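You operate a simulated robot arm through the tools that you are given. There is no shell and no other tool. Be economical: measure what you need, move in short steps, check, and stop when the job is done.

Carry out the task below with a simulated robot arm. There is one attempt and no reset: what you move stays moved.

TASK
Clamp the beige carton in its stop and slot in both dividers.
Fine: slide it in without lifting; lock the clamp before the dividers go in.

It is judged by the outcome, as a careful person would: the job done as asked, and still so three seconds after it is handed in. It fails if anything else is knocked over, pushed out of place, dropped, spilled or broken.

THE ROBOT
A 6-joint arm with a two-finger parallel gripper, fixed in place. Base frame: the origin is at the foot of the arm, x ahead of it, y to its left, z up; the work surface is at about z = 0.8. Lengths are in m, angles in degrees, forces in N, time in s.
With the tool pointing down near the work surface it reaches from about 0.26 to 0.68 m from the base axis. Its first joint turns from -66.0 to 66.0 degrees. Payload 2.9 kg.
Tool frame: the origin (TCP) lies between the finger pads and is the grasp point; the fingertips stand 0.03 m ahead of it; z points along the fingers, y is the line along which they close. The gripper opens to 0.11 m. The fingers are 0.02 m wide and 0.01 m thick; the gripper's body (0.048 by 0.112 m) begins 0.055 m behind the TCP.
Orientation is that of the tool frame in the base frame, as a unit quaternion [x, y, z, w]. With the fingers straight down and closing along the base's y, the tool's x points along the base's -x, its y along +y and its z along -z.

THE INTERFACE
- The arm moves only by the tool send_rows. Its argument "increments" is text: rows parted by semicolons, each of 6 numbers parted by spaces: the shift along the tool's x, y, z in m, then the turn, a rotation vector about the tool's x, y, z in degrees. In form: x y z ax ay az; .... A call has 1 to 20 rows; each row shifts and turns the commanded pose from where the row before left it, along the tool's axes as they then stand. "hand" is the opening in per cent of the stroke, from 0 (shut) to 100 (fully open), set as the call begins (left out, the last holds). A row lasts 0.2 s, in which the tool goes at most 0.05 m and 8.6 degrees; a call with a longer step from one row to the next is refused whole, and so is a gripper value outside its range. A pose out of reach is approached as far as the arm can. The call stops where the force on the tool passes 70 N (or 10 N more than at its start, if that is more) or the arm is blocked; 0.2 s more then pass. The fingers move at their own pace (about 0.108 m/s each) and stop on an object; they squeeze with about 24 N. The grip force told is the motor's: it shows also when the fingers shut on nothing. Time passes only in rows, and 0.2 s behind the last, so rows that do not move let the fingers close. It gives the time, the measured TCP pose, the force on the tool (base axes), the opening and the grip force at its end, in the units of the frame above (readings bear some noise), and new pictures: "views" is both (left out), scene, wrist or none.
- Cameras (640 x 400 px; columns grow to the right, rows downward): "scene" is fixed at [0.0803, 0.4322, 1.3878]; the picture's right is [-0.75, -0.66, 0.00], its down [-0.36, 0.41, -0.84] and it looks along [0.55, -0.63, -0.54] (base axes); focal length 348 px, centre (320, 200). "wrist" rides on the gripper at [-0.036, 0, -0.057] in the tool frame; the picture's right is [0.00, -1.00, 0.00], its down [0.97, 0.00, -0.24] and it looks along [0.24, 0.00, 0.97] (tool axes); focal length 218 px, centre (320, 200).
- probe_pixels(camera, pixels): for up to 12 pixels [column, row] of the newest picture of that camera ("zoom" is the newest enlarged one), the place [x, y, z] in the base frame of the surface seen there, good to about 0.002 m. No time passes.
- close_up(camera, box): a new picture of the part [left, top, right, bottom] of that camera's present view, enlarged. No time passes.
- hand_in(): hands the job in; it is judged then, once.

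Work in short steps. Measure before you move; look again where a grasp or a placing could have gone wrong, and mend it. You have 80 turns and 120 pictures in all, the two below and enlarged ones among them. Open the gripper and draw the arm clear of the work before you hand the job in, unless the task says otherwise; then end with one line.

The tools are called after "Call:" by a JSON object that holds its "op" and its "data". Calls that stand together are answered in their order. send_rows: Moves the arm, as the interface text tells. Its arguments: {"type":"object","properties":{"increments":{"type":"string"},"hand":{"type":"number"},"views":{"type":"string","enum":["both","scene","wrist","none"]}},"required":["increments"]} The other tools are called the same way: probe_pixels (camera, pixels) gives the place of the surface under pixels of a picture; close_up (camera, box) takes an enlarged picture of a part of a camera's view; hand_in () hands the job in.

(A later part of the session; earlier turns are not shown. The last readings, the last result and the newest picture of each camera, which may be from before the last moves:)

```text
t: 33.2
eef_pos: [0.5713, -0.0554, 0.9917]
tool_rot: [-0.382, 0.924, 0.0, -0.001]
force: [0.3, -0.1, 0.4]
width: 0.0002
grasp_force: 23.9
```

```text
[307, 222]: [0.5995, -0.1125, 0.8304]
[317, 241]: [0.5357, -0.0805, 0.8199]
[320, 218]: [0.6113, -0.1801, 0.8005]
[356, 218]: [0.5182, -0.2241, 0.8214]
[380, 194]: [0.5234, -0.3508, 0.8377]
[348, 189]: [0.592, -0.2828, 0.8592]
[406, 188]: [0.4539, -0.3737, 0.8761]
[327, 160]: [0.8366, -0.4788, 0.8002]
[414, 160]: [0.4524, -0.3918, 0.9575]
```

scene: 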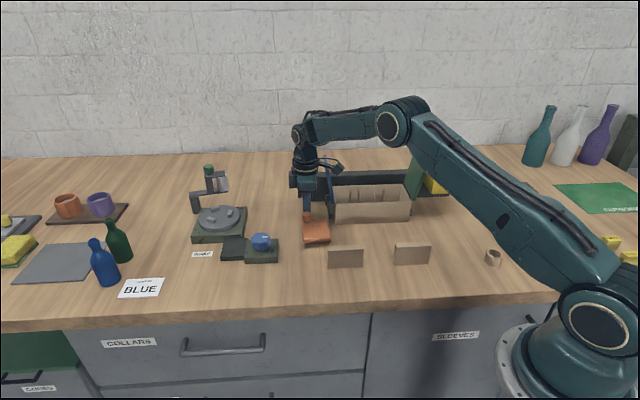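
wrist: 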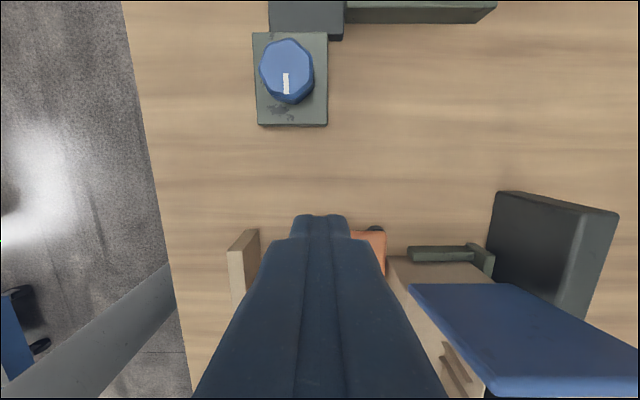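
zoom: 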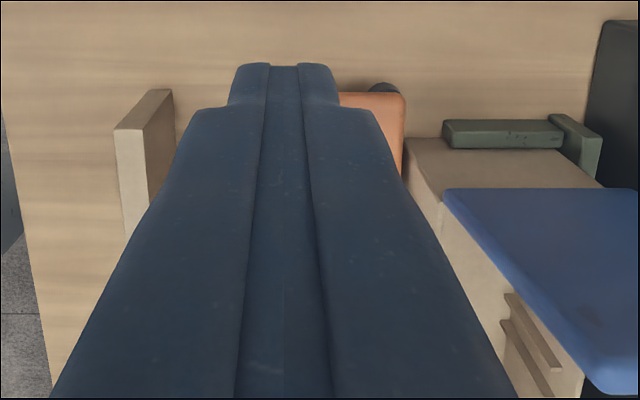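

The zoom I probed was the wrist one. I'll retake the scene zoom and measure on that.

Call:
{"op": "close_up", "data": {"camera": "scene", "box": [290, 180, 420, 260]}}

Call:
{"op": "probe_pixels", "data": {"camera": "zoom", "pixels": [[182, 165], [300, 160], [314, 220], [194, 228], [205, 176], [205, 195], [320, 172], [560, 165], [243, 96], [590, 88], [250, 24], [580, 20]]}}

```text
4.92 times, centred on (355, 220) of scene
```

zoom: 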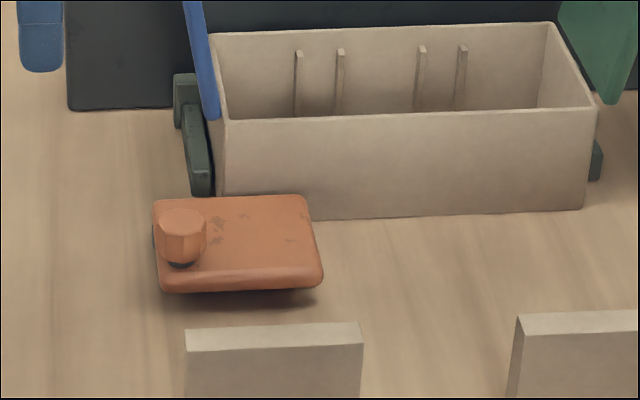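

```text
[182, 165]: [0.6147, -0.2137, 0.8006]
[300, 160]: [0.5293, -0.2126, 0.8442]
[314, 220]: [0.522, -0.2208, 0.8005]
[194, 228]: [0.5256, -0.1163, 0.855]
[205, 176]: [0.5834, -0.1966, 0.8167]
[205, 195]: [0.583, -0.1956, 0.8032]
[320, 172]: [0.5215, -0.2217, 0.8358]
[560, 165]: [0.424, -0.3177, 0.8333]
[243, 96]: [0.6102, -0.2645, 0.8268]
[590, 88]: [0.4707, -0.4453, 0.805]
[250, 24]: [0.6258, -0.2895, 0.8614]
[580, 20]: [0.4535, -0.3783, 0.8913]
```

Call:
{"op": "probe_pixels", "data": {"camera": "zoom", "pixels": [[158, 202], [300, 199], [316, 270], [165, 280], [182, 215], [182, 248], [240, 199], [182, 264], [155, 238], [205, 150], [230, 145], [590, 150]]}}

Call:
{"op": "close_up", "data": {"camera": "scene", "box": [315, 210, 345, 245]}}

```text
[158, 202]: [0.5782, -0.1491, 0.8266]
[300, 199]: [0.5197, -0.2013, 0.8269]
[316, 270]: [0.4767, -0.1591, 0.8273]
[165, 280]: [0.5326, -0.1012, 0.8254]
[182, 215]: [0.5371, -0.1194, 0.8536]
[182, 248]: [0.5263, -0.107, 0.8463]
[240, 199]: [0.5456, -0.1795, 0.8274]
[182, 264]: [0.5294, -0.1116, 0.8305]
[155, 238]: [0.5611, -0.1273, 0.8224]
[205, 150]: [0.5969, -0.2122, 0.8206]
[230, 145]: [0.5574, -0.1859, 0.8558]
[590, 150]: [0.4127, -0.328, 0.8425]
```

```text
11.43 times, centred on (330, 228) of scene
```

zoom: 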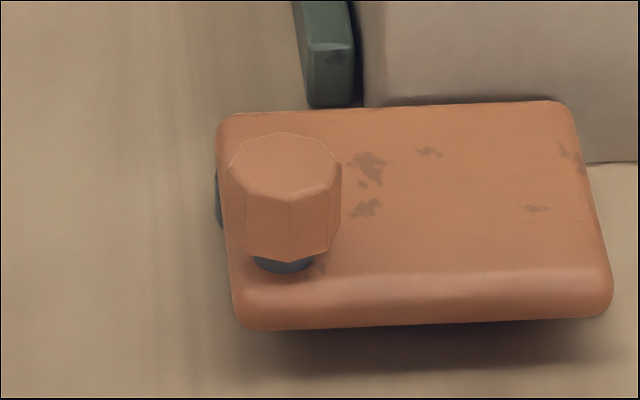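

By its corners, the plate has swung 90° about (−.296, .507), and its rear edge is at about v .515 against the carton face at .525. I'll look straight down at that gap.

Call:
{"op": "send_rows", "data": {"increments": "0.0 0 -0.03 0 0 0; 0.04 0 -0.01 0 0 0; 0.04 0 0 0 0 0; 0.04 0 0 0 0 0; 0.025 -0.02 0 0 0 0; 0 -0.02 0 0 0 0; 0 0 0 0 0 0", "views": "wrist"}}

Call:
{"op": "close_up", "data": {"camera": "wrist", "box": [240, 60, 420, 230]}}

```text
t: 34.8
eef_pos: [0.4949, -0.1853, 1.0328]
tool_rot: [-0.383, 0.924, 0.0, 0.0]
force: [0.4, 0.1, -0.4]
width: 0.0
grasp_force: 23.7
```

wrist: 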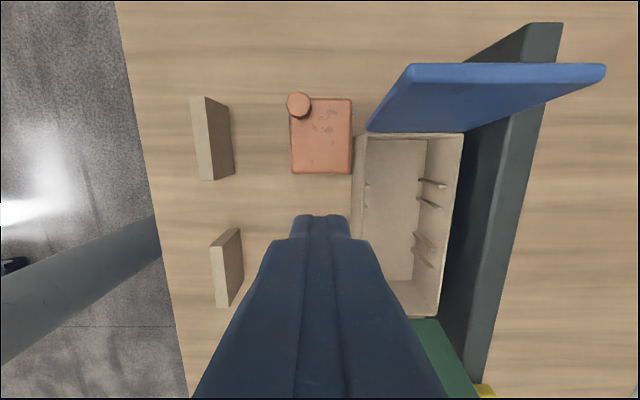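

```text
2.35 times, centred on (330, 145) of wrist
```

zoom: 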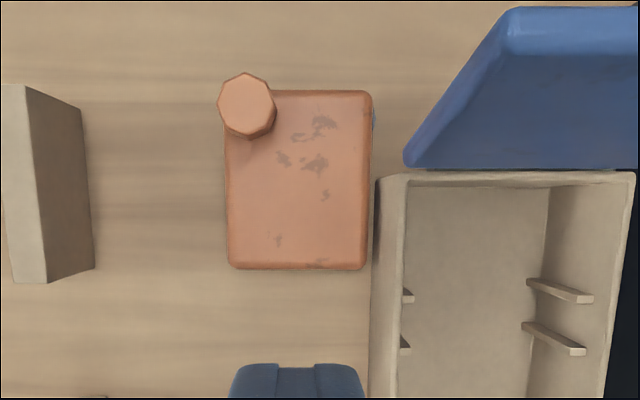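

Call:
{"op": "probe_pixels", "data": {"camera": "zoom", "pixels": [[366, 120], [366, 250], [370, 200], [378, 250], [384, 250], [392, 250], [376, 230], [374, 290], [232, 255], [246, 98], [374, 118], [380, 300]]}}

Call:
{"op": "close_up", "data": {"camera": "wrist", "box": [325, 90, 375, 190]}}

```text
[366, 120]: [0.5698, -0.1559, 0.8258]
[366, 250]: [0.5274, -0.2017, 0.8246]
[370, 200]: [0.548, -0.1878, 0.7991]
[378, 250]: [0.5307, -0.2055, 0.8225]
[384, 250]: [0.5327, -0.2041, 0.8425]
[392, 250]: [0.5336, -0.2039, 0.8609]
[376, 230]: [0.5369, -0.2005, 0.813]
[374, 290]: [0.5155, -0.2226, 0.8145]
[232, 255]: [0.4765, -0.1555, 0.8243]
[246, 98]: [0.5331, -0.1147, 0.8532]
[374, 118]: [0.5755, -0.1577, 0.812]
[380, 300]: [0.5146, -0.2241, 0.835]
```

```text
4.00 times, centred on (350, 140) of wrist
```

zoom: 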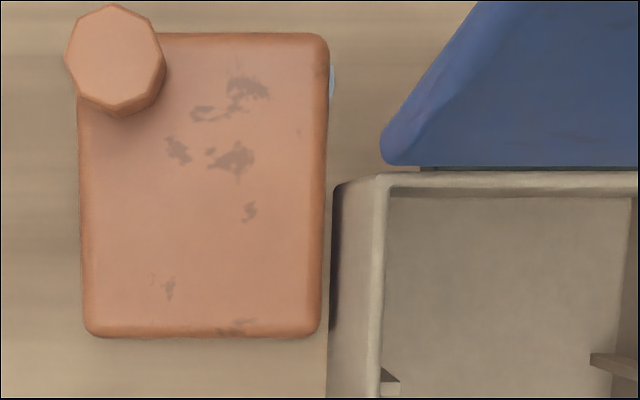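

The gap is within measuring error (plate edge ~.517–.518, carton ~.521), so the plate is on or almost on the carton. To find out whether the knob also locks, I'll grip it, turned so the body is clear of the blue flap.

Call:
{"op": "send_rows", "data": {"increments": "0 0 0 0 0 8.18; 0 0 0 0 0 8.18; 0 0 0 0 0 8.18; 0 0 0 0 0 8.18; 0 0 0 0 0 8.18; 0 0 0 0 0 8.18; 0 0 0 0 0 8.18; 0 0 0 0 0 8.18; 0 0 0 0 0 8.18; 0 0 0 0 0 8.18; 0 0 0 0 0 8.18; 0.011 0.0383 0 0 0 0; 0.011 0.0383 0 0 0 0; 0 0 0.034 0 0 0; 0 0 0.034 0 0 0; 0 0 0.034 0 0 0; 0 0 0 0 0 0", "hand": 45, "views": "wrist"}}

Call:
{"op": "close_up", "data": {"camera": "scene", "box": [280, 160, 380, 250]}}

```text
t: 38.4
eef_pos: [0.5321, -0.1157, 0.9312]
tool_rot: [0.383, 0.924, 0.001, 0.0]
force: [-0.8, 0.1, 0.2]
width: 0.0495
grasp_force: 0.1
```

wrist: 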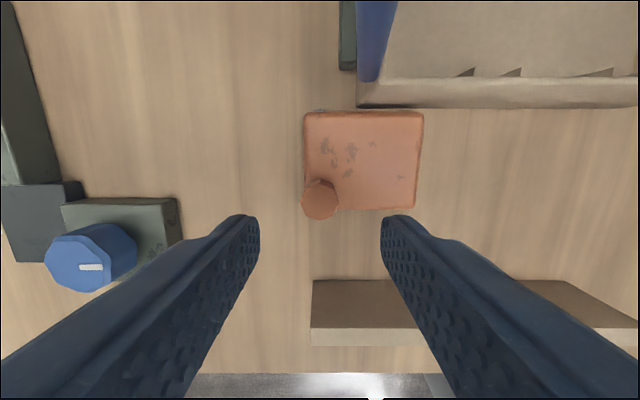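

```text
4.44 times, centred on (330, 205) of scene
```

zoom: 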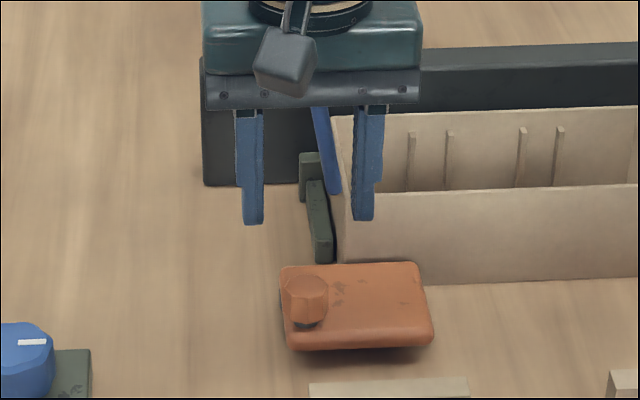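

The knob is centred between the fingers (320,200). I'll descend to just above the plate and close.

Call:
{"op": "send_rows", "data": {"increments": "0 0 0.033 0 0 0; 0 0 0.033 0 0 0; 0 0 0 0 0 0", "views": "none"}}

Call:
{"op": "send_rows", "data": {"increments": "0 0 0 0 0 0; 0 0 0 0 0 0", "hand": 0, "views": "wrist"}}

Call:
{"op": "close_up", "data": {"camera": "scene", "box": [290, 180, 370, 250]}}

```text
t: 39.2
eef_pos: [0.5331, -0.1158, 0.864]
tool_rot: [0.383, 0.924, 0.001, 0.0]
force: [-0.1, 0.6, 0.1]
width: 0.0494
grasp_force: 0.1
```

```text
t: 39.8
eef_pos: [0.5334, -0.1159, 0.8654]
tool_rot: [0.382, 0.924, 0.001, 0.0]
force: [4.5, 2.2, -4.2]
width: 0.0248
grasp_force: 44.5
```

wrist: 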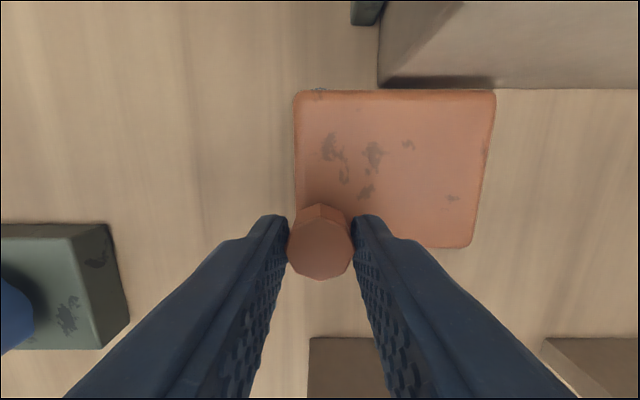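

```text
5.71 times, centred on (330, 215) of scene
```

zoom: 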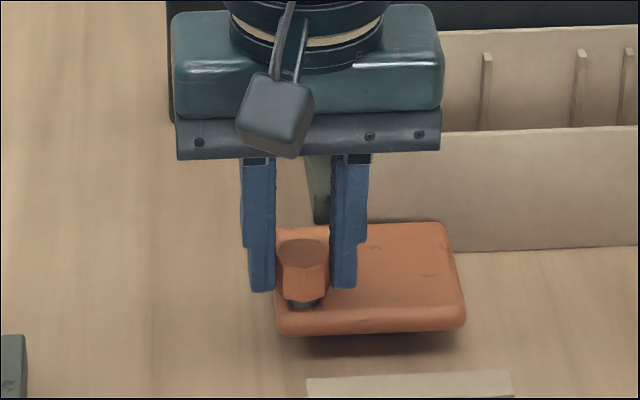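

Knob gripped. A small clockwise twist (seen from above) to see whether the knob turns on its stem.

Call:
{"op": "send_rows", "data": {"increments": "0 0 0 0 0 5; 0 0 0 0 0 5; 0 0 0 0 0 5; 0 0 0 0 0 0", "views": "wrist"}}

```text
t: 40.8
eef_pos: [0.5344, -0.1142, 0.8661]
tool_rot: [0.498, 0.867, 0.0, 0.001]
force: [7.0, 14.8, 5.0]
width: 0.025
grasp_force: 44.8
```

wrist: 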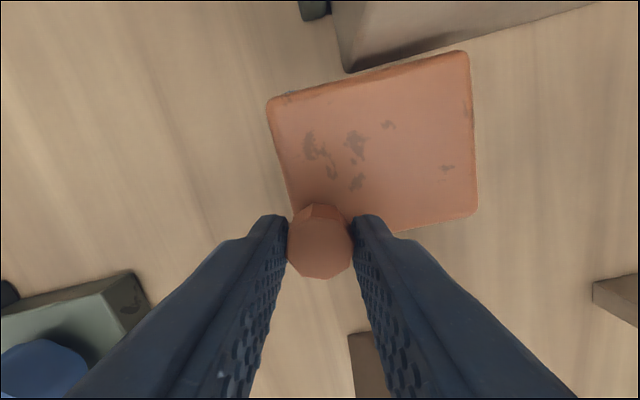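

The plate stayed put while the knob appears to have turned with the fingers. I'll twist further and watch for a stop.

Call:
{"op": "send_rows", "data": {"increments": "0 0 0 0 0 6; 0 0 0 0 0 6; 0 0 0 0 0 6; 0 0 0 0 0 6; 0 0 0 0 0 6; 0 0 0 0 0 0", "views": "wrist"}}

Call:
{"op": "close_up", "data": {"camera": "scene", "box": [290, 180, 370, 250]}}

```text
t: 42.2
eef_pos: [0.533, -0.1161, 0.8654]
tool_rot: [0.707, 0.707, 0.0, 0.0]
force: [10.2, 1.5, 0.6]
width: 0.0249
grasp_force: 45.0
```

wrist: 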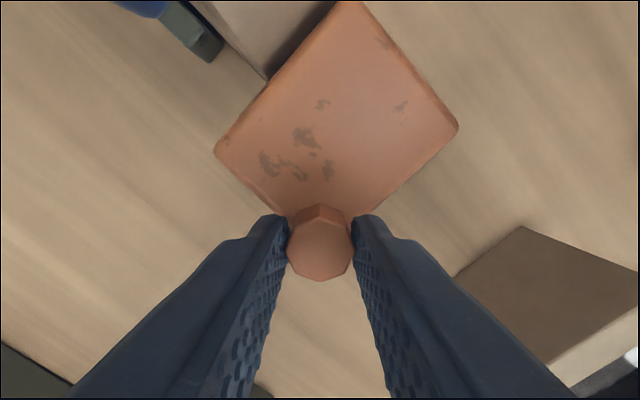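

```text
5.71 times, centred on (330, 215) of scene
```

zoom: 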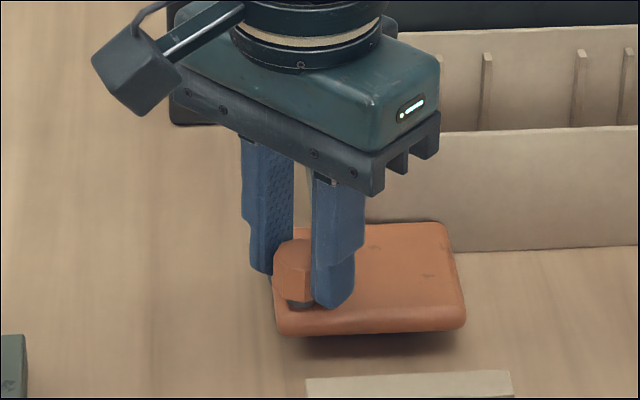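

Call:
{"op": "close_up", "data": {"camera": "wrist", "box": [270, 180, 370, 300]}}

Call:
{"op": "send_rows", "data": {"increments": "0 0 0 0 0 7.5; 0 0 0 0 0 7.5; 0 0 0 0 0 7.5; 0 0 0 0 0 0", "views": "none"}}

Call:
{"op": "close_up", "data": {"camera": "wrist", "box": [270, 180, 370, 300]}}

```text
3.33 times, centred on (320, 240) of wrist
```

zoom: 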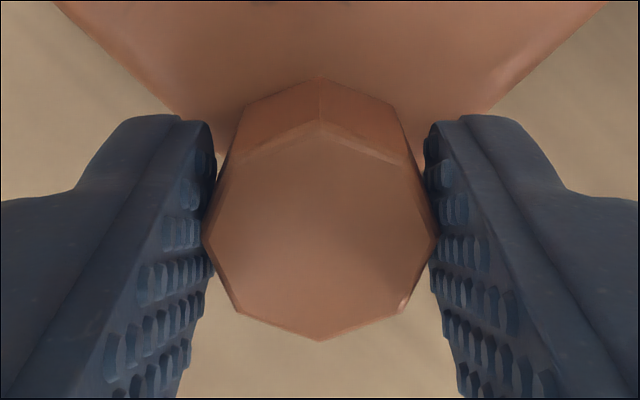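

```text
t: 43.2
eef_pos: [0.5354, -0.1161, 0.8662]
tool_rot: [0.832, 0.555, 0.0, 0.001]
force: [12.5, 1.8, 3.2]
width: 0.0251
grasp_force: 45.0
```

```text
3.33 times, centred on (320, 240) of wrist
```

zoom: 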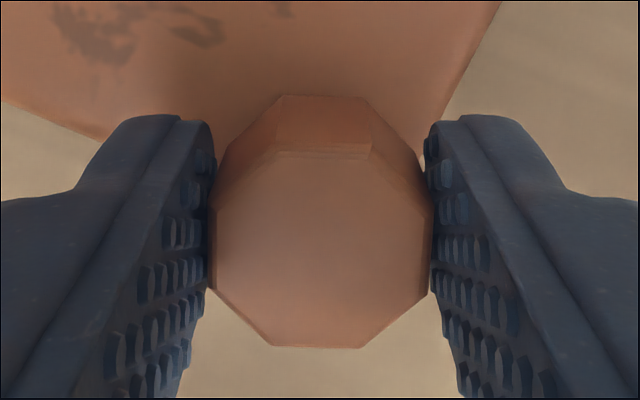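

The octagon rotated 22.5° within the fingers, so the knob is a fixed handle, and closing is done by the swing itself. I'll turn back and push further in the closing direction to make sure it's at its end.

Call:
{"op": "send_rows", "data": {"increments": "0 0 0 0 0 -7.5; 0 0 0 0 0 -7.5; 0 0 0 0 0 -7.5; 0 0 0 0 0 -7.5; 0 0 0 0 0 -7.5; 0 0 0 0 0 -7.5; 0 0 0 0 0 -7.5; 0 0 0 0 0 -7.5; 0 0 0 0 0 -7.5; 0 0 0 0 0 0", "views": "none"}}

Call:
{"op": "send_rows", "data": {"increments": "0 -0.003 0 0 0 0; 0 -0.003 0 0 0 0; 0 0 0 0 0 0", "views": "wrist"}}

```text
t: 45.4
eef_pos: [0.5331, -0.1162, 0.8648]
tool_rot: [0.381, 0.924, 0.0, 0.0]
force: [7.3, 2.3, -0.6]
width: 0.0252
grasp_force: 45.1
```

```text
t: 46.2
eef_pos: [0.5315, -0.1165, 0.8649]
tool_rot: [0.377, 0.926, 0.003, 0.004]
force: [34.2, 23.4, -16.2]
width: 0.0253
grasp_force: 44.9
```

wrist: 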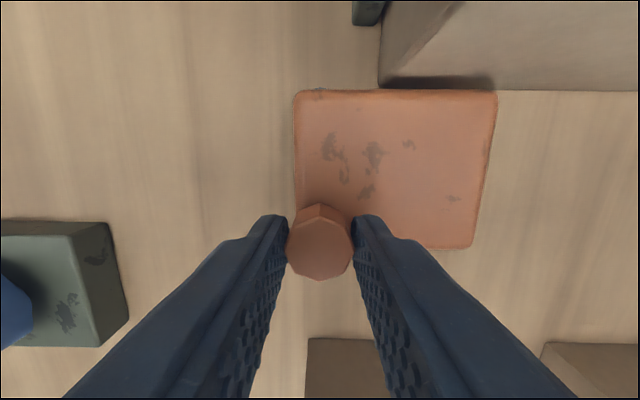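

It's hard against its end (41 N for 1 mm). Now a small pull the other way, to see whether it holds or swings freely.

Call:
{"op": "send_rows", "data": {"increments": "0 0.003 0 0 0 0; 0 0.003 0 0 0 0; 0 0.003 0 0 0 0; 0 0.002 0 0 0 0; 0 0 0 0 0 0", "views": "wrist"}}

```text
t: 47.4
eef_pos: [0.5355, -0.1125, 0.8639]
tool_rot: [0.384, 0.923, -0.001, -0.001]
force: [-7.2, -6.5, 7.4]
width: 0.0252
grasp_force: 44.9
```

wrist: 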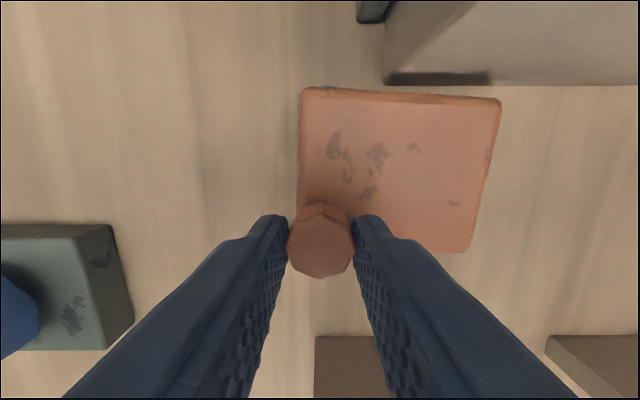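

Call:
{"op": "send_rows", "data": {"increments": "0 0 0 0 0 0; 0 0 0 0 0 0", "hand": 45, "views": "wrist"}}

```text
t: 48.0
eef_pos: [0.5365, -0.1116, 0.8649]
tool_rot: [0.382, 0.924, 0.0, 0.0]
force: [-0.6, -1.1, -0.5]
width: 0.0496
grasp_force: 0.0
```

wrist: 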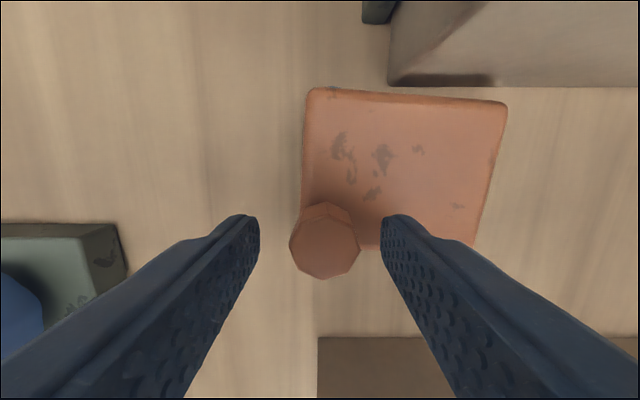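

The plate stays where it's left, so friction holds it and there's no spring. I'll grip again, swing it firmly back to its stop, then release.

Call:
{"op": "send_rows", "data": {"increments": "0 0 0 0 0 0; 0 0 0 0 0 0; 0 -0.003 0 0 0 0; 0 -0.003 0 0 0 0; 0 -0.003 0 0 0 0; 0 -0.003 0 0 0 0; 0 -0.002 0 0 0 0; 0 0 0 0 0 0", "hand": 0, "views": "none"}}

Call:
{"op": "close_up", "data": {"camera": "wrist", "box": [270, 40, 520, 280]}}

```text
t: 49.8
eef_pos: [0.5305, -0.1155, 0.8644]
tool_rot: [0.375, 0.927, 0.005, 0.003]
force: [36.2, 33.6, -16.7]
width: 0.025
grasp_force: 44.8
```

```text
1.67 times, centred on (395, 160) of wrist
```

zoom: 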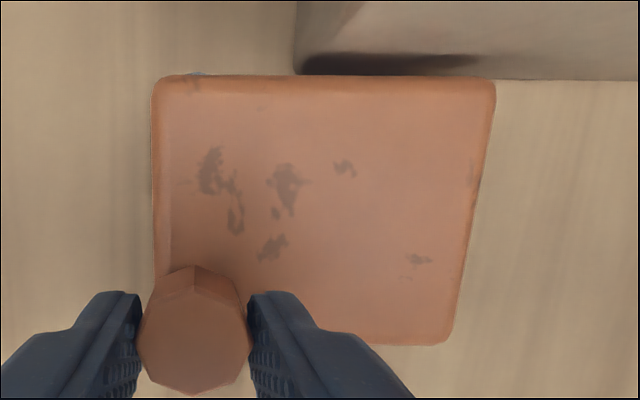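

The plate is pressed on the carton. I'll release, then lightly press the knob top to check for a push-lock.

Call:
{"op": "send_rows", "data": {"increments": "0 0 0 0 0 0; 0 0 0 0 0 0; 0 0.009 -0.04 0 0 0; 0 0 0 0 0 0", "hand": 45, "views": "none"}}

Call:
{"op": "send_rows", "data": {"increments": "0 0 0 0 0 0; 0 0 0 0 0 0; 0 0 0 0 0 0; 0 0 0.01 0 0 0; 0 0 0.006 0 0 0; 0 0 0.003 0 0 0; 0 0 0.003 0 0 0; 0 0 0.002 0 0 0; 0 0 0 0 0 0", "hand": 0, "views": "none"}}

```text
t: 50.8
eef_pos: [0.534, -0.1164, 0.9058]
tool_rot: [0.383, 0.924, 0.0, 0.0]
force: [-0.1, 0.2, 0.3]
width: 0.0496
grasp_force: 0.0
```

```text
t: 52.8
eef_pos: [0.5329, -0.1152, 0.8833]
tool_rot: [0.383, 0.924, 0.0, 0.002]
force: [-7.2, 1.6, 26.7]
width: 0.0
grasp_force: 24.1
```

The knob is rigid, so the clamp is closed and seated. Now I'll rise and go over the left divider, closing line across its thickness.

Call:
{"op": "send_rows", "data": {"increments": "0 0 -0.049 0 0 0; 0 0 -0.049 0 0 0; 0 0 -0.045 0 0 0; 0 0 0 0 0 -8.18; 0 0 0 0 0 -8.18; 0 0 0 0 0 -8.18; 0 0 0 0 0 -8.18; 0 0 0 0 0 -8.18; 0 0 0 0 0 -8.18; 0 0 0 0 0 -8.18; 0 0 0 0 0 -8.18; 0 0 0 0 0 -8.18; 0 0 0 0 0 -8.18; 0 0 0 0 0 -8.18; 0.012 0.033 0 0 0 0; 0.012 0.033 0 0 0 0; 0.012 0.033 0 0 0 0; 0 0 0.03 0 0 0; 0 0 0 0 0 0", "hand": 45}}

Call:
{"op": "close_up", "data": {"camera": "scene", "box": [290, 150, 450, 270]}}

```text
t: 56.8
eef_pos: [0.438, -0.0685, 0.9936]
tool_rot: [-0.382, 0.924, 0.0, -0.001]
force: [0.5, -0.1, 0.0]
width: 0.0496
grasp_force: 0.1
```

scene: 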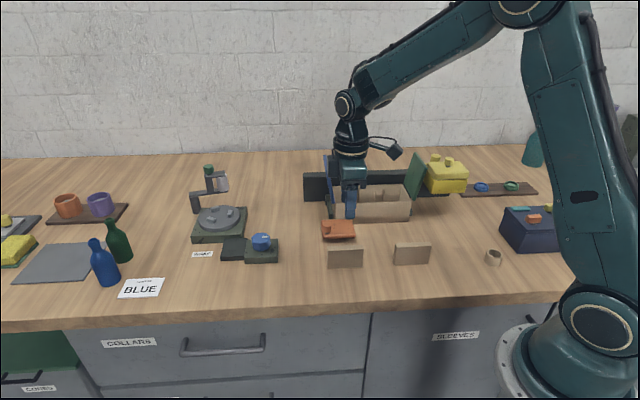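
wrist: 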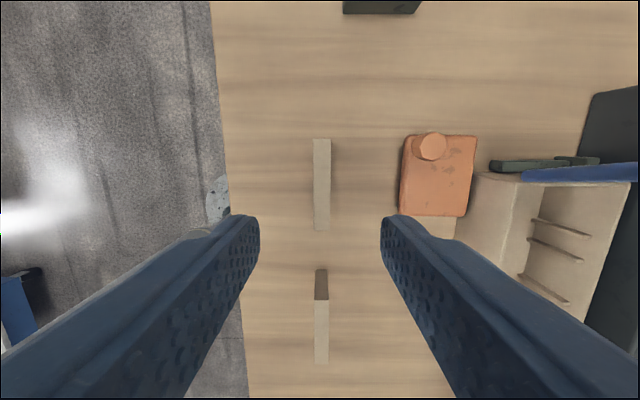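

```text
3.33 times, centred on (370, 210) of scene
```

zoom: 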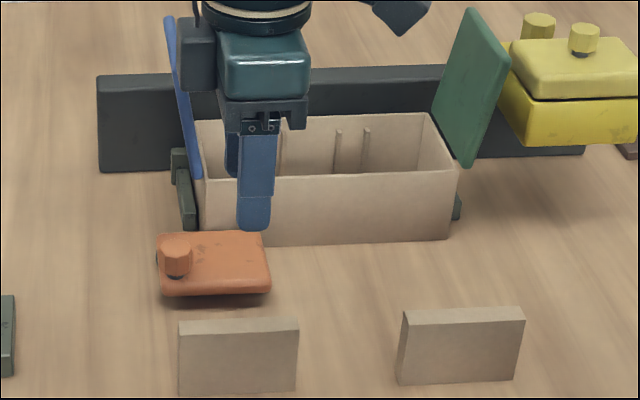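

Call:
{"op": "probe_pixels", "data": {"camera": "wrist", "pixels": [[315, 142], [329, 142], [315, 190], [329, 190], [317, 228], [328, 228], [322, 185], [318, 302], [326, 302], [318, 360], [326, 360], [431, 146]]}}

```text
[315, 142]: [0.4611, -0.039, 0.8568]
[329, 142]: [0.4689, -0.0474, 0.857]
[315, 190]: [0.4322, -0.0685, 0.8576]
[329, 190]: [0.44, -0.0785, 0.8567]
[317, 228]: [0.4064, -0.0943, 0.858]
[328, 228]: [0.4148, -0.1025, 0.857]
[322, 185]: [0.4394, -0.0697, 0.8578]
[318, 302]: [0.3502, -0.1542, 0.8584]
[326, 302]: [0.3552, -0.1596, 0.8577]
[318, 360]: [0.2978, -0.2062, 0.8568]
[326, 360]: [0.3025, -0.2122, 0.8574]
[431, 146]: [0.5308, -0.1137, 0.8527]
```

Divider 1 is centred at (u −.260, v .360), top .857. I'll descend onto it and grip.

Call:
{"op": "send_rows", "data": {"increments": "0.0016 -0.0019 0.04 0 0 0; 0 0 0.045 0 0 0; 0 0 0.0425 0 0 0; 0 0 0 0 0 0", "views": "none"}}

Call:
{"op": "send_rows", "data": {"increments": "0 0 0 0 0 0; 0 0 0 0 0 0; 0 0 0 0 0 0", "hand": 0, "views": "wrist"}}

```text
t: 57.8
eef_pos: [0.4375, -0.074, 0.8648]
tool_rot: [-0.383, 0.924, 0.0, 0.0]
force: [0.1, -0.3, 0.1]
width: 0.0496
grasp_force: 0.1
```

```text
t: 58.6
eef_pos: [0.4381, -0.0727, 0.8657]
tool_rot: [-0.383, 0.924, 0.001, 0.0]
force: [0.4, 0.7, 0.1]
width: 0.0148
grasp_force: 24.0
```

wrist: 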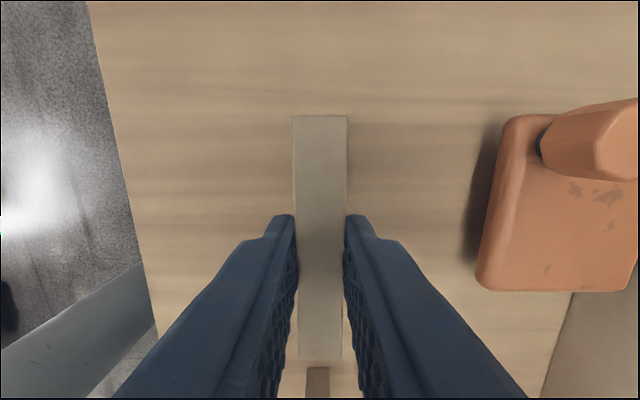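

Gripped (width .0148). I'll lift it straight up, turn 90°, and look over the carton to measure the slots.

Call:
{"op": "send_rows", "data": {"increments": "0 0 -0.02 0 0 0; 0 0 -0.045 0 0 0; 0 0 -0.045 0 0 0; 0 0 -0.045 0 0 0; 0 0 -0.035 0 0 0; 0 0 0 0 0 8.18; 0 0 0 0 0 8.18; 0 0 0 0 0 8.18; 0 0 0 0 0 8.18; 0 0 0 0 0 8.18; 0 0 0 0 0 8.18; 0 0 0 0 0 8.18; 0 0 0 0 0 8.18; 0 0 0 0 0 8.18; 0 0 0 0 0 8.18; 0 0 0 0 0 8.18; 0 0 0 0 0 0", "views": "none"}}

Call:
{"op": "send_rows", "data": {"increments": "-0.035 -0.016 0 0 0 0; -0.035 -0.016 0 0 0 0; -0.035 -0.016 0 0 0 0; -0.035 -0.016 0 0 0 0; 0 0 0 0 0 0"}}

Call:
{"op": "close_up", "data": {"camera": "wrist", "box": [220, 50, 520, 250]}}

```text
t: 62.2
eef_pos: [0.4377, -0.0734, 1.056]
tool_rot: [0.384, 0.923, 0.0, 0.0]
force: [-0.5, -1.1, -0.2]
width: 0.0146
grasp_force: 24.7
```

```text
t: 63.4
eef_pos: [0.4926, -0.2169, 1.0579]
tool_rot: [0.382, 0.924, 0.0, 0.0]
force: [-0.3, 0.1, 0.0]
width: 0.0149
grasp_force: 23.9
```

scene: 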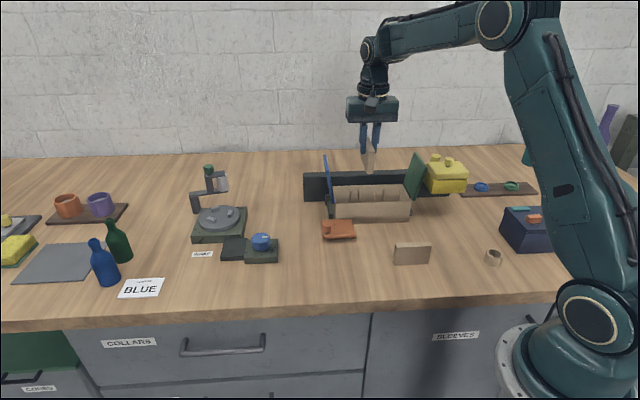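
wrist: 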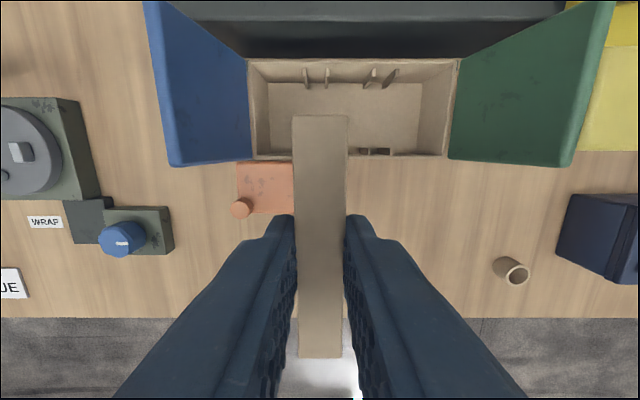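

```text
2.00 times, centred on (370, 150) of wrist
```

zoom: 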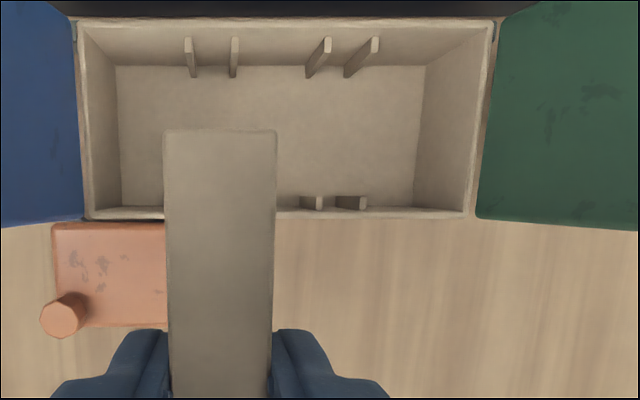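

Call:
{"op": "probe_pixels", "data": {"camera": "zoom", "pixels": [[188, 42], [235, 42], [326, 42], [375, 42], [318, 203], [360, 203], [280, 213], [440, 213], [150, 24], [420, 22], [100, 215], [220, 135]]}}

Call:
{"op": "close_up", "data": {"camera": "wrist", "box": [290, 50, 410, 130]}}

Call:
{"op": "probe_pixels", "data": {"camera": "wrist", "pixels": [[320, 120], [320, 355], [297, 200], [345, 200], [304, 68], [308, 68], [325, 68], [329, 68]]}}

```text
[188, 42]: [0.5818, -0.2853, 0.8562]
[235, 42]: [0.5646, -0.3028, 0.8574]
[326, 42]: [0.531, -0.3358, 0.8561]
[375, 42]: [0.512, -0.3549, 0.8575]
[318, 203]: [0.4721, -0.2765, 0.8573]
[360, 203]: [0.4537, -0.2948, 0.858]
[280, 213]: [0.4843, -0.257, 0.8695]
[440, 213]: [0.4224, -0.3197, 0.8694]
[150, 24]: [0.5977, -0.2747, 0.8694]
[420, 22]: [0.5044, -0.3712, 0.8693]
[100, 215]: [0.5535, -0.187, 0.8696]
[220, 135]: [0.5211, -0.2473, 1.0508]
```

```text
5.00 times, centred on (350, 90) of wrist
```

zoom: 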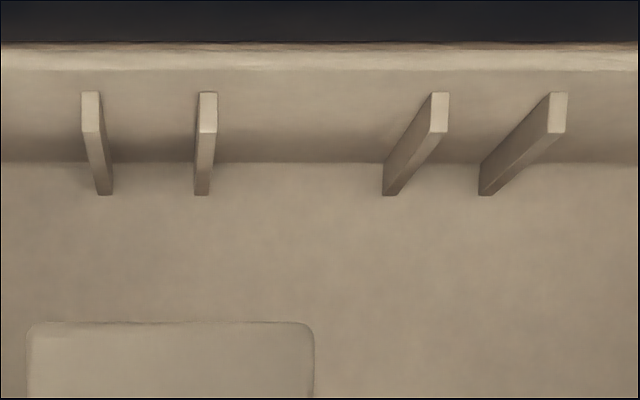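

```text
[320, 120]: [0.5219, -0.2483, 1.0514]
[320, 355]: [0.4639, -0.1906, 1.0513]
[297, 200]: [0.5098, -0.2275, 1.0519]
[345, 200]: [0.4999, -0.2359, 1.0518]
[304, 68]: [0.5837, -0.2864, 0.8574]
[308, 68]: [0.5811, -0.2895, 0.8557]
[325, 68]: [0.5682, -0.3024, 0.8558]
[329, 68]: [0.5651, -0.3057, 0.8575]
```

Slot 1's centre is at u ≈ −.197, and the carton interior's centre is at v ≈ .571. The held divider sits about 2 mm off the TCP along v. I'll move above the slot and lower to just over the rim.

Call:
{"op": "send_rows", "data": {"increments": "-0.034 0.001 0 0 0 0; -0.0333 0.001 0 0 0 0; 0 0 0.04 0 0 0; 0 0 0.04 0 0 0; 0 0 0.03 0 0 0; 0 0 0 0 0 0"}}

Call:
{"op": "close_up", "data": {"camera": "scene", "box": [310, 140, 430, 230]}}

Call:
{"op": "close_up", "data": {"camera": "wrist", "box": [170, 0, 470, 200]}}

```text
t: 64.8
eef_pos: [0.5395, -0.2616, 0.9449]
tool_rot: [0.383, 0.924, 0.0, 0.001]
force: [0.5, -0.6, -0.1]
width: 0.0146
grasp_force: 23.9
```

scene: 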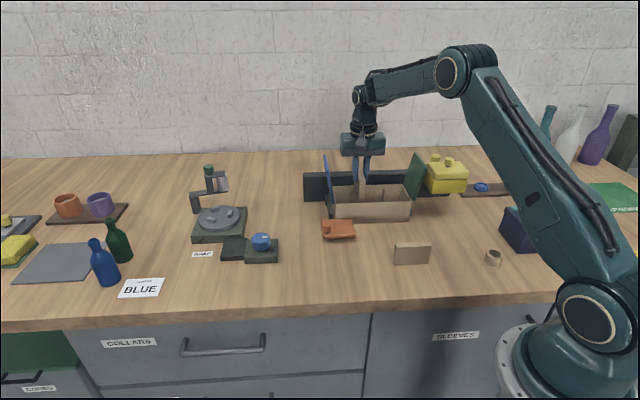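
wrist: 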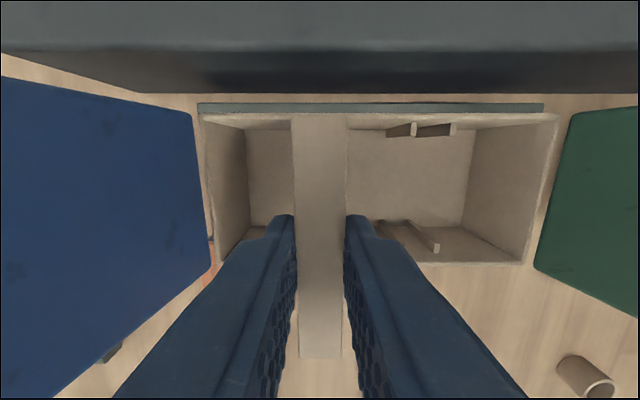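

```text
4.44 times, centred on (370, 185) of scene
```

zoom: 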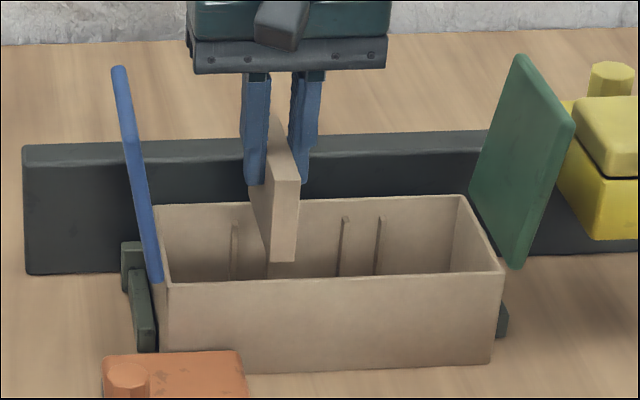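

```text
2.00 times, centred on (320, 100) of wrist
```

zoom: 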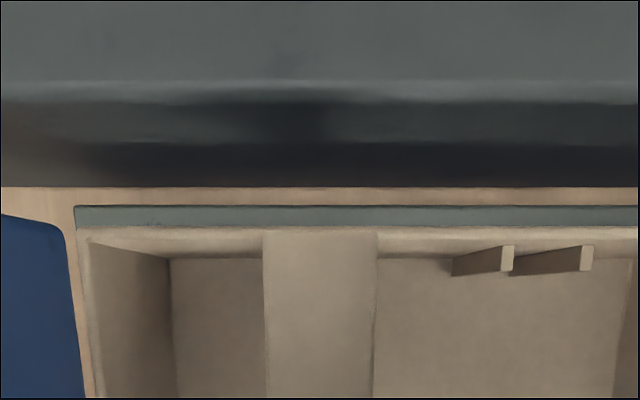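

Call:
{"op": "probe_pixels", "data": {"camera": "wrist", "pixels": [[320, 116], [320, 121], [320, 354], [298, 150], [344, 150], [430, 118], [270, 119], [413, 127], [452, 127], [480, 262]]}}

```text
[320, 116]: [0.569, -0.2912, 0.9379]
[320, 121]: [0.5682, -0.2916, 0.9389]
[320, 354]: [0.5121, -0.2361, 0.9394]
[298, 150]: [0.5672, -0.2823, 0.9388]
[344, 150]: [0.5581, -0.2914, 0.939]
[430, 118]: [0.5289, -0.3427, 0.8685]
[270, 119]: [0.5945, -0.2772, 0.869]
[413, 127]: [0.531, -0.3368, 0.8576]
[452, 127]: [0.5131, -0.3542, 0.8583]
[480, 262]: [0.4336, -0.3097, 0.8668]
```

I'll nudge by (+.003 v, −.0015 u) and lower into the slot slowly, checking the force at rib height.

Call:
{"op": "send_rows", "data": {"increments": "-0.003 0.0015 0 0 0 0; 0 0 0.008 0 0 0; 0 0 0.008 0 0 0; 0 0 0.006 0 0 0; 0 0 0.005 0 0 0; 0 0 0.005 0 0 0; 0 0 0 0 0 0", "views": "wrist"}}

Call:
{"op": "close_up", "data": {"camera": "scene", "box": [320, 160, 400, 230]}}

```text
t: 66.4
eef_pos: [0.5425, -0.2645, 0.9143]
tool_rot: [0.382, 0.924, 0.0, 0.0]
force: [-0.5, -0.8, -0.5]
width: 0.0146
grasp_force: 24.7
```

wrist: 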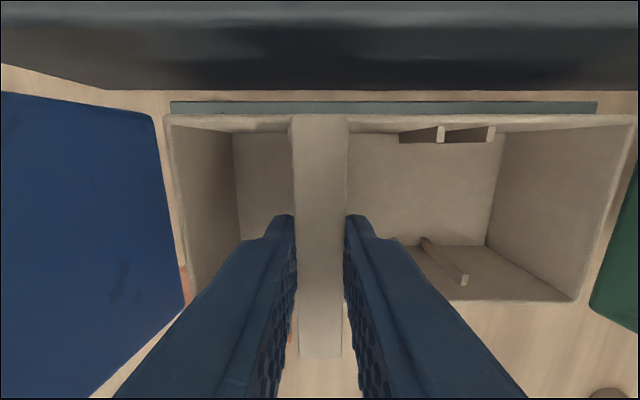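

```text
5.71 times, centred on (360, 195) of scene
```

zoom: 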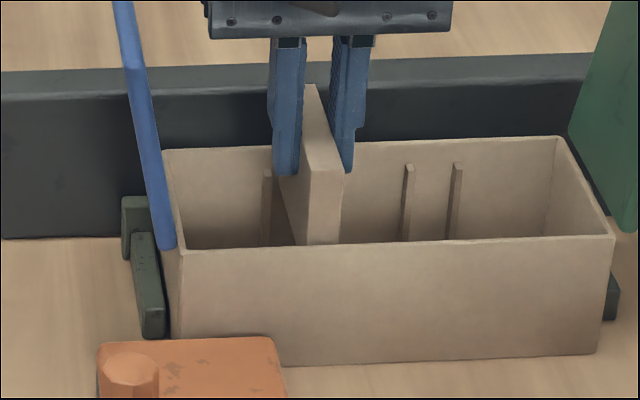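

No force at rib height, and the bottom edge has gone between the ribs. Lowering the rest of the way to the floor.

Call:
{"op": "send_rows", "data": {"increments": "0 0 0.008 0 0 0; 0 0 0.008 0 0 0; 0 0 0.008 0 0 0; 0 0 0.008 0 0 0; 0 0 0.006 0 0 0; 0 0 0.004 0 0 0; 0 0 0.002 0 0 0; 0 0 0 0 0 0", "views": "wrist"}}

Call:
{"op": "close_up", "data": {"camera": "scene", "box": [320, 160, 400, 230]}}

```text
t: 68.2
eef_pos: [0.5435, -0.2653, 0.8706]
tool_rot: [0.383, 0.924, 0.0, 0.0]
force: [-0.7, 0.5, 0.0]
width: 0.0144
grasp_force: 23.5
```

wrist: 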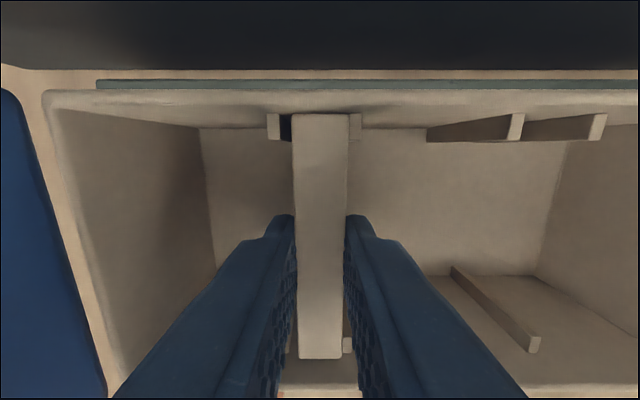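

```text
5.71 times, centred on (360, 195) of scene
```

zoom: 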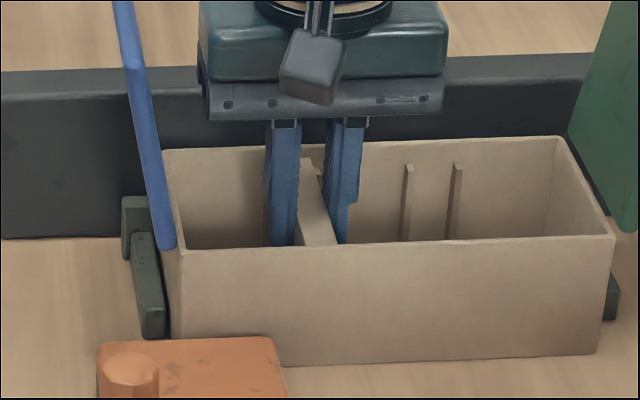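

The divider is between both rib pairs and its base is at floor level. I'll release and rise straight up.

Call:
{"op": "send_rows", "data": {"increments": "0 0 0 0 0 0; 0 0 0 0 0 0; 0 0 -0.02 0 0 0; 0 0 -0.04 0 0 0; 0 0 -0.045 0 0 0; 0 0 -0.045 0 0 0; 0 0 -0.035 0 0 0; 0 0 0 0 0 0", "hand": 32}}

Call:
{"op": "close_up", "data": {"camera": "scene", "box": [310, 150, 430, 240]}}

```text
t: 70.0
eef_pos: [0.5428, -0.2649, 1.0575]
tool_rot: [0.383, 0.924, 0.0, 0.0]
force: [0.2, -0.5, -0.5]
width: 0.0352
grasp_force: 0.1
```

scene: 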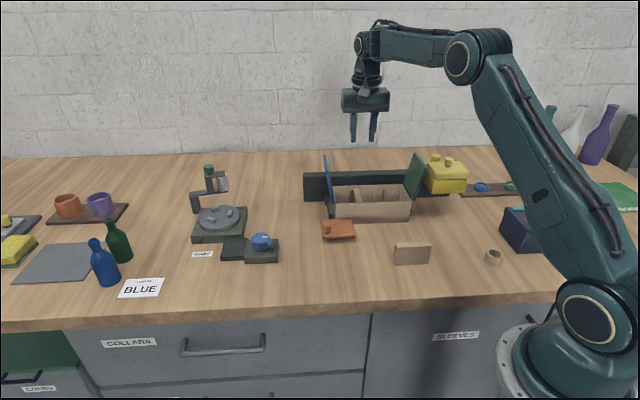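
wrist: 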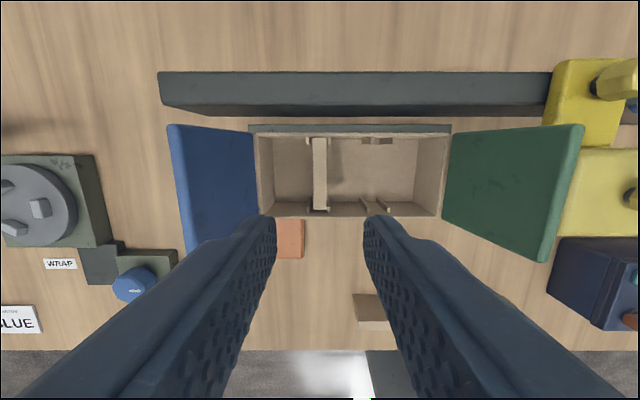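

```text
4.44 times, centred on (370, 195) of scene
```

zoom: 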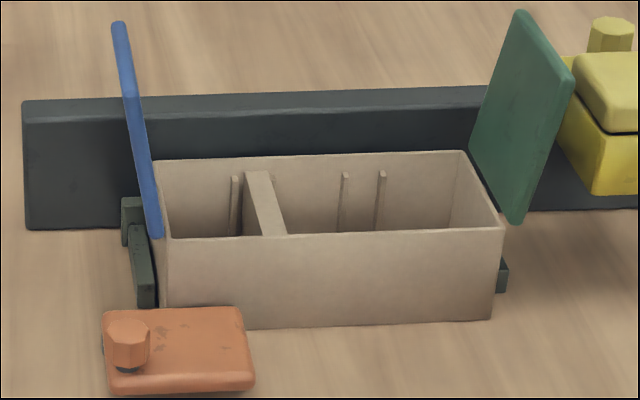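

Divider 1 stands in its slot. Moving over divider 2.

Call:
{"op": "send_rows", "data": {"increments": "0 0 0 0 0 -8.18; 0 0 0 0 0 -8.18; 0 0 0 0 0 -8.18; 0 0 0 0 0 -8.18; 0 0 0 0 0 -8.18; 0 0 0 0 0 -8.18; 0 0 0 0 0 -8.18; 0 0 0 0 0 -8.18; 0 0 0 0 0 -8.18; 0 0 0 0 0 -8.18; 0 0 0 0 0 -8.18; 0.0191 0.0422 0 0 0 0; 0.0191 0.0422 0 0 0 0; 0.0191 0.0422 0 0 0 0; 0.0191 0.0422 0 0 0 0; 0.0191 0.0422 0 0 0 0; 0 0 0.03 0 0 0; 0 0 0.03 0 0 0; 0 0 0 0 0 0", "hand": 45, "views": "wrist"}}

Call:
{"op": "probe_pixels", "data": {"camera": "wrist", "pixels": [[314, 140], [328, 140], [314, 190], [330, 190], [317, 226], [328, 226]]}}

```text
t: 74.0
eef_pos: [0.3286, -0.1838, 0.9953]
tool_rot: [-0.383, 0.924, -0.001, 0.001]
force: [-0.2, 0.0, -0.3]
width: 0.0497
grasp_force: 0.0
```

wrist: 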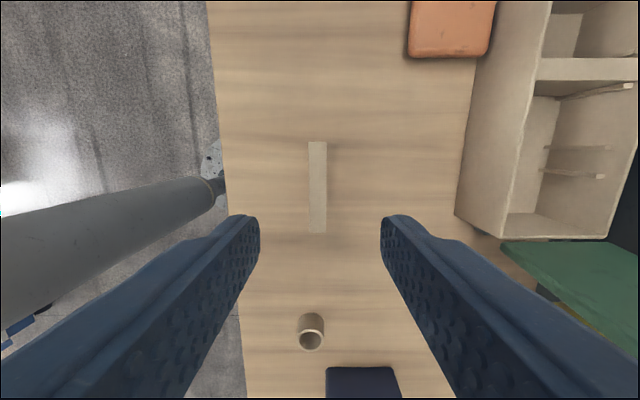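

```text
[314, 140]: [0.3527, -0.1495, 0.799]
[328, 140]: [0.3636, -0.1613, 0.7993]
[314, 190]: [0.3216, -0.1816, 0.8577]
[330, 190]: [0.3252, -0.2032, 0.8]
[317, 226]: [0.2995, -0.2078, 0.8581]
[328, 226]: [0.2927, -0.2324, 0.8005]
```

Divider 2 is centred about 2 mm in −v and 3 mm in +u from the TCP. I'll correct, descend and grip.

Call:
{"op": "send_rows", "data": {"increments": "0.003 0.0021 0.04 0 0 0; 0 0 0.045 0 0 0; 0 0 0.0445 0 0 0; 0 0 0 0 0 0", "views": "none"}}

Call:
{"op": "send_rows", "data": {"increments": "0 0 0 0 0 0; 0 0 0 0 0 0; 0 0 0 0 0 0", "hand": 0, "views": "wrist"}}

```text
t: 75.0
eef_pos: [0.3249, -0.1856, 0.8641]
tool_rot: [-0.383, 0.924, 0.0, 0.0]
force: [-0.4, 0.3, -1.1]
width: 0.0495
grasp_force: 0.1
```

```text
t: 75.8
eef_pos: [0.3243, -0.1852, 0.866]
tool_rot: [-0.383, 0.924, -0.001, 0.0]
force: [0.3, 0.2, -0.1]
width: 0.0149
grasp_force: 23.2
```

wrist: 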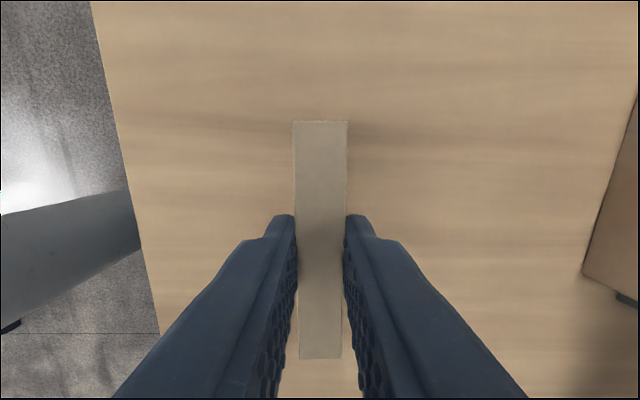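

Gripped. I'll lift, turn 90°, and move over slot 2.

Call:
{"op": "send_rows", "data": {"increments": "0 0 -0.035 0 0 0; 0 0 -0.05 0 0 0; 0 0 -0.05 0 0 0; 0 0 -0.05 0 0 0; 0 0 0 0 0 8.18; 0 0 0 0 0 8.18; 0 0 0 0 0 8.18; 0 0 0 0 0 8.18; 0 0 0 0 0 8.18; 0 0 0 0 0 8.18; 0 0 0 0 0 8.18; 0 0 0 0 0 8.18; 0 0 0 0 0 8.18; 0 0 0 0 0 8.18; 0 0 0 0 0 8.18; -0.0417 0.0053 0 0 0 0; -0.0417 0.0053 0 0 0 0; -0.0417 0.0053 0 0 0 0; -0.0417 0.0053 0 0 0 0; -0.0417 0.0053 0 0 0 0", "views": "none"}}

Call:
{"op": "send_rows", "data": {"increments": "0 0 0.04 0 0 0; 0 0 0.04 0 0 0; 0 0 0.025 0 0 0; 0 0 0 0 0 0", "views": "wrist"}}

Call:
{"op": "close_up", "data": {"camera": "scene", "box": [320, 140, 440, 230]}}

```text
t: 80.0
eef_pos: [0.4894, -0.3119, 1.051]
tool_rot: [0.383, 0.924, 0.0, -0.001]
force: [-1.1, 0.0, -0.1]
width: 0.0148
grasp_force: 24.4
```

```text
t: 81.0
eef_pos: [0.4886, -0.3129, 0.9451]
tool_rot: [0.383, 0.924, 0.0, 0.0]
force: [0.6, 0.6, 0.0]
width: 0.0145
grasp_force: 24.1
```

wrist: 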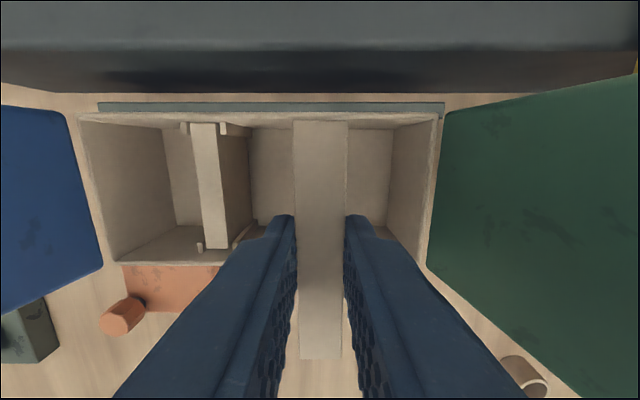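

```text
4.44 times, centred on (380, 185) of scene
```

zoom: 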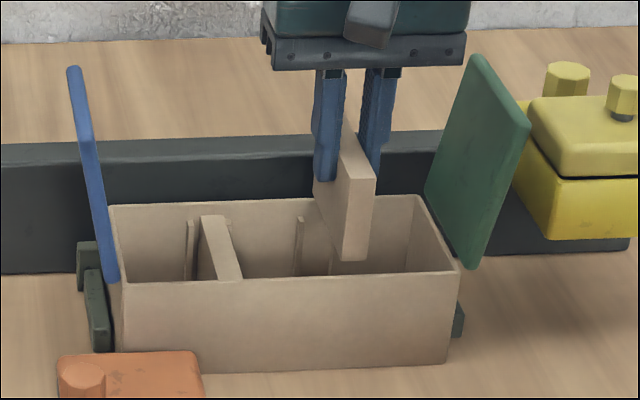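

Call:
{"op": "probe_pixels", "data": {"camera": "wrist", "pixels": [[184, 128], [224, 128], [198, 128], [212, 128], [320, 124], [320, 355], [380, 117], [260, 118], [199, 247], [200, 260], [297, 150], [345, 150]]}}

```text
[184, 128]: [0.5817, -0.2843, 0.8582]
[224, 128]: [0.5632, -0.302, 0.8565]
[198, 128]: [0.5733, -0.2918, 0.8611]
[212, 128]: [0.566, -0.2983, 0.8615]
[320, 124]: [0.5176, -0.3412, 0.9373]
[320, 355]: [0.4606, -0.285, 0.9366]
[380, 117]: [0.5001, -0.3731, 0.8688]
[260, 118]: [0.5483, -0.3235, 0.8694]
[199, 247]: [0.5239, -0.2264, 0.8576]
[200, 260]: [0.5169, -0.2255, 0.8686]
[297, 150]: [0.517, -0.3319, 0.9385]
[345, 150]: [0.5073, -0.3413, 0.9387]
```

Slot 2's centre is at u ≈ −.125. I'll correct by (−.001 u, +.0037 v) and lower to rib height.

Call:
{"op": "send_rows", "data": {"increments": "-0.0037 0.001 0 0 0 0; 0 0 0.008 0 0 0; 0 0 0.008 0 0 0; 0 0 0.006 0 0 0; 0 0 0.005 0 0 0; 0 0 0.005 0 0 0; 0 0 0 0 0 0", "views": "wrist"}}

Call:
{"op": "close_up", "data": {"camera": "scene", "box": [340, 160, 420, 230]}}

```text
t: 82.6
eef_pos: [0.4925, -0.3141, 0.9142]
tool_rot: [0.383, 0.924, 0.0, 0.0]
force: [0.7, 0.3, 0.7]
width: 0.0146
grasp_force: 23.9
```

wrist: 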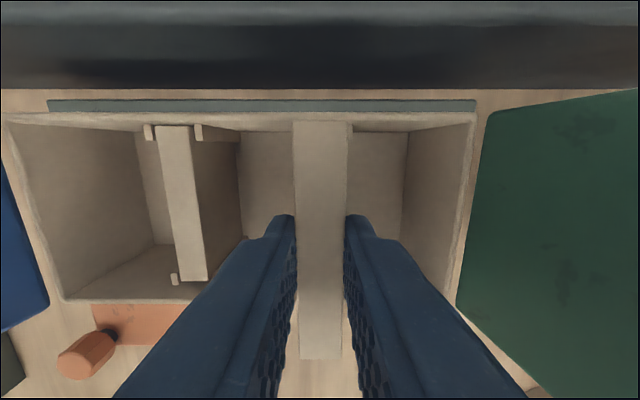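

```text
5.71 times, centred on (380, 195) of scene
```

zoom: 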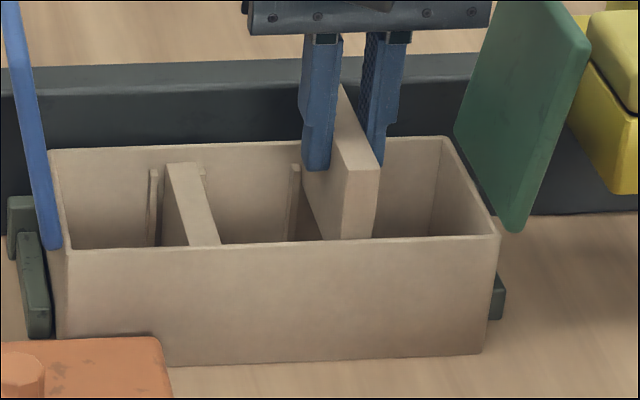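

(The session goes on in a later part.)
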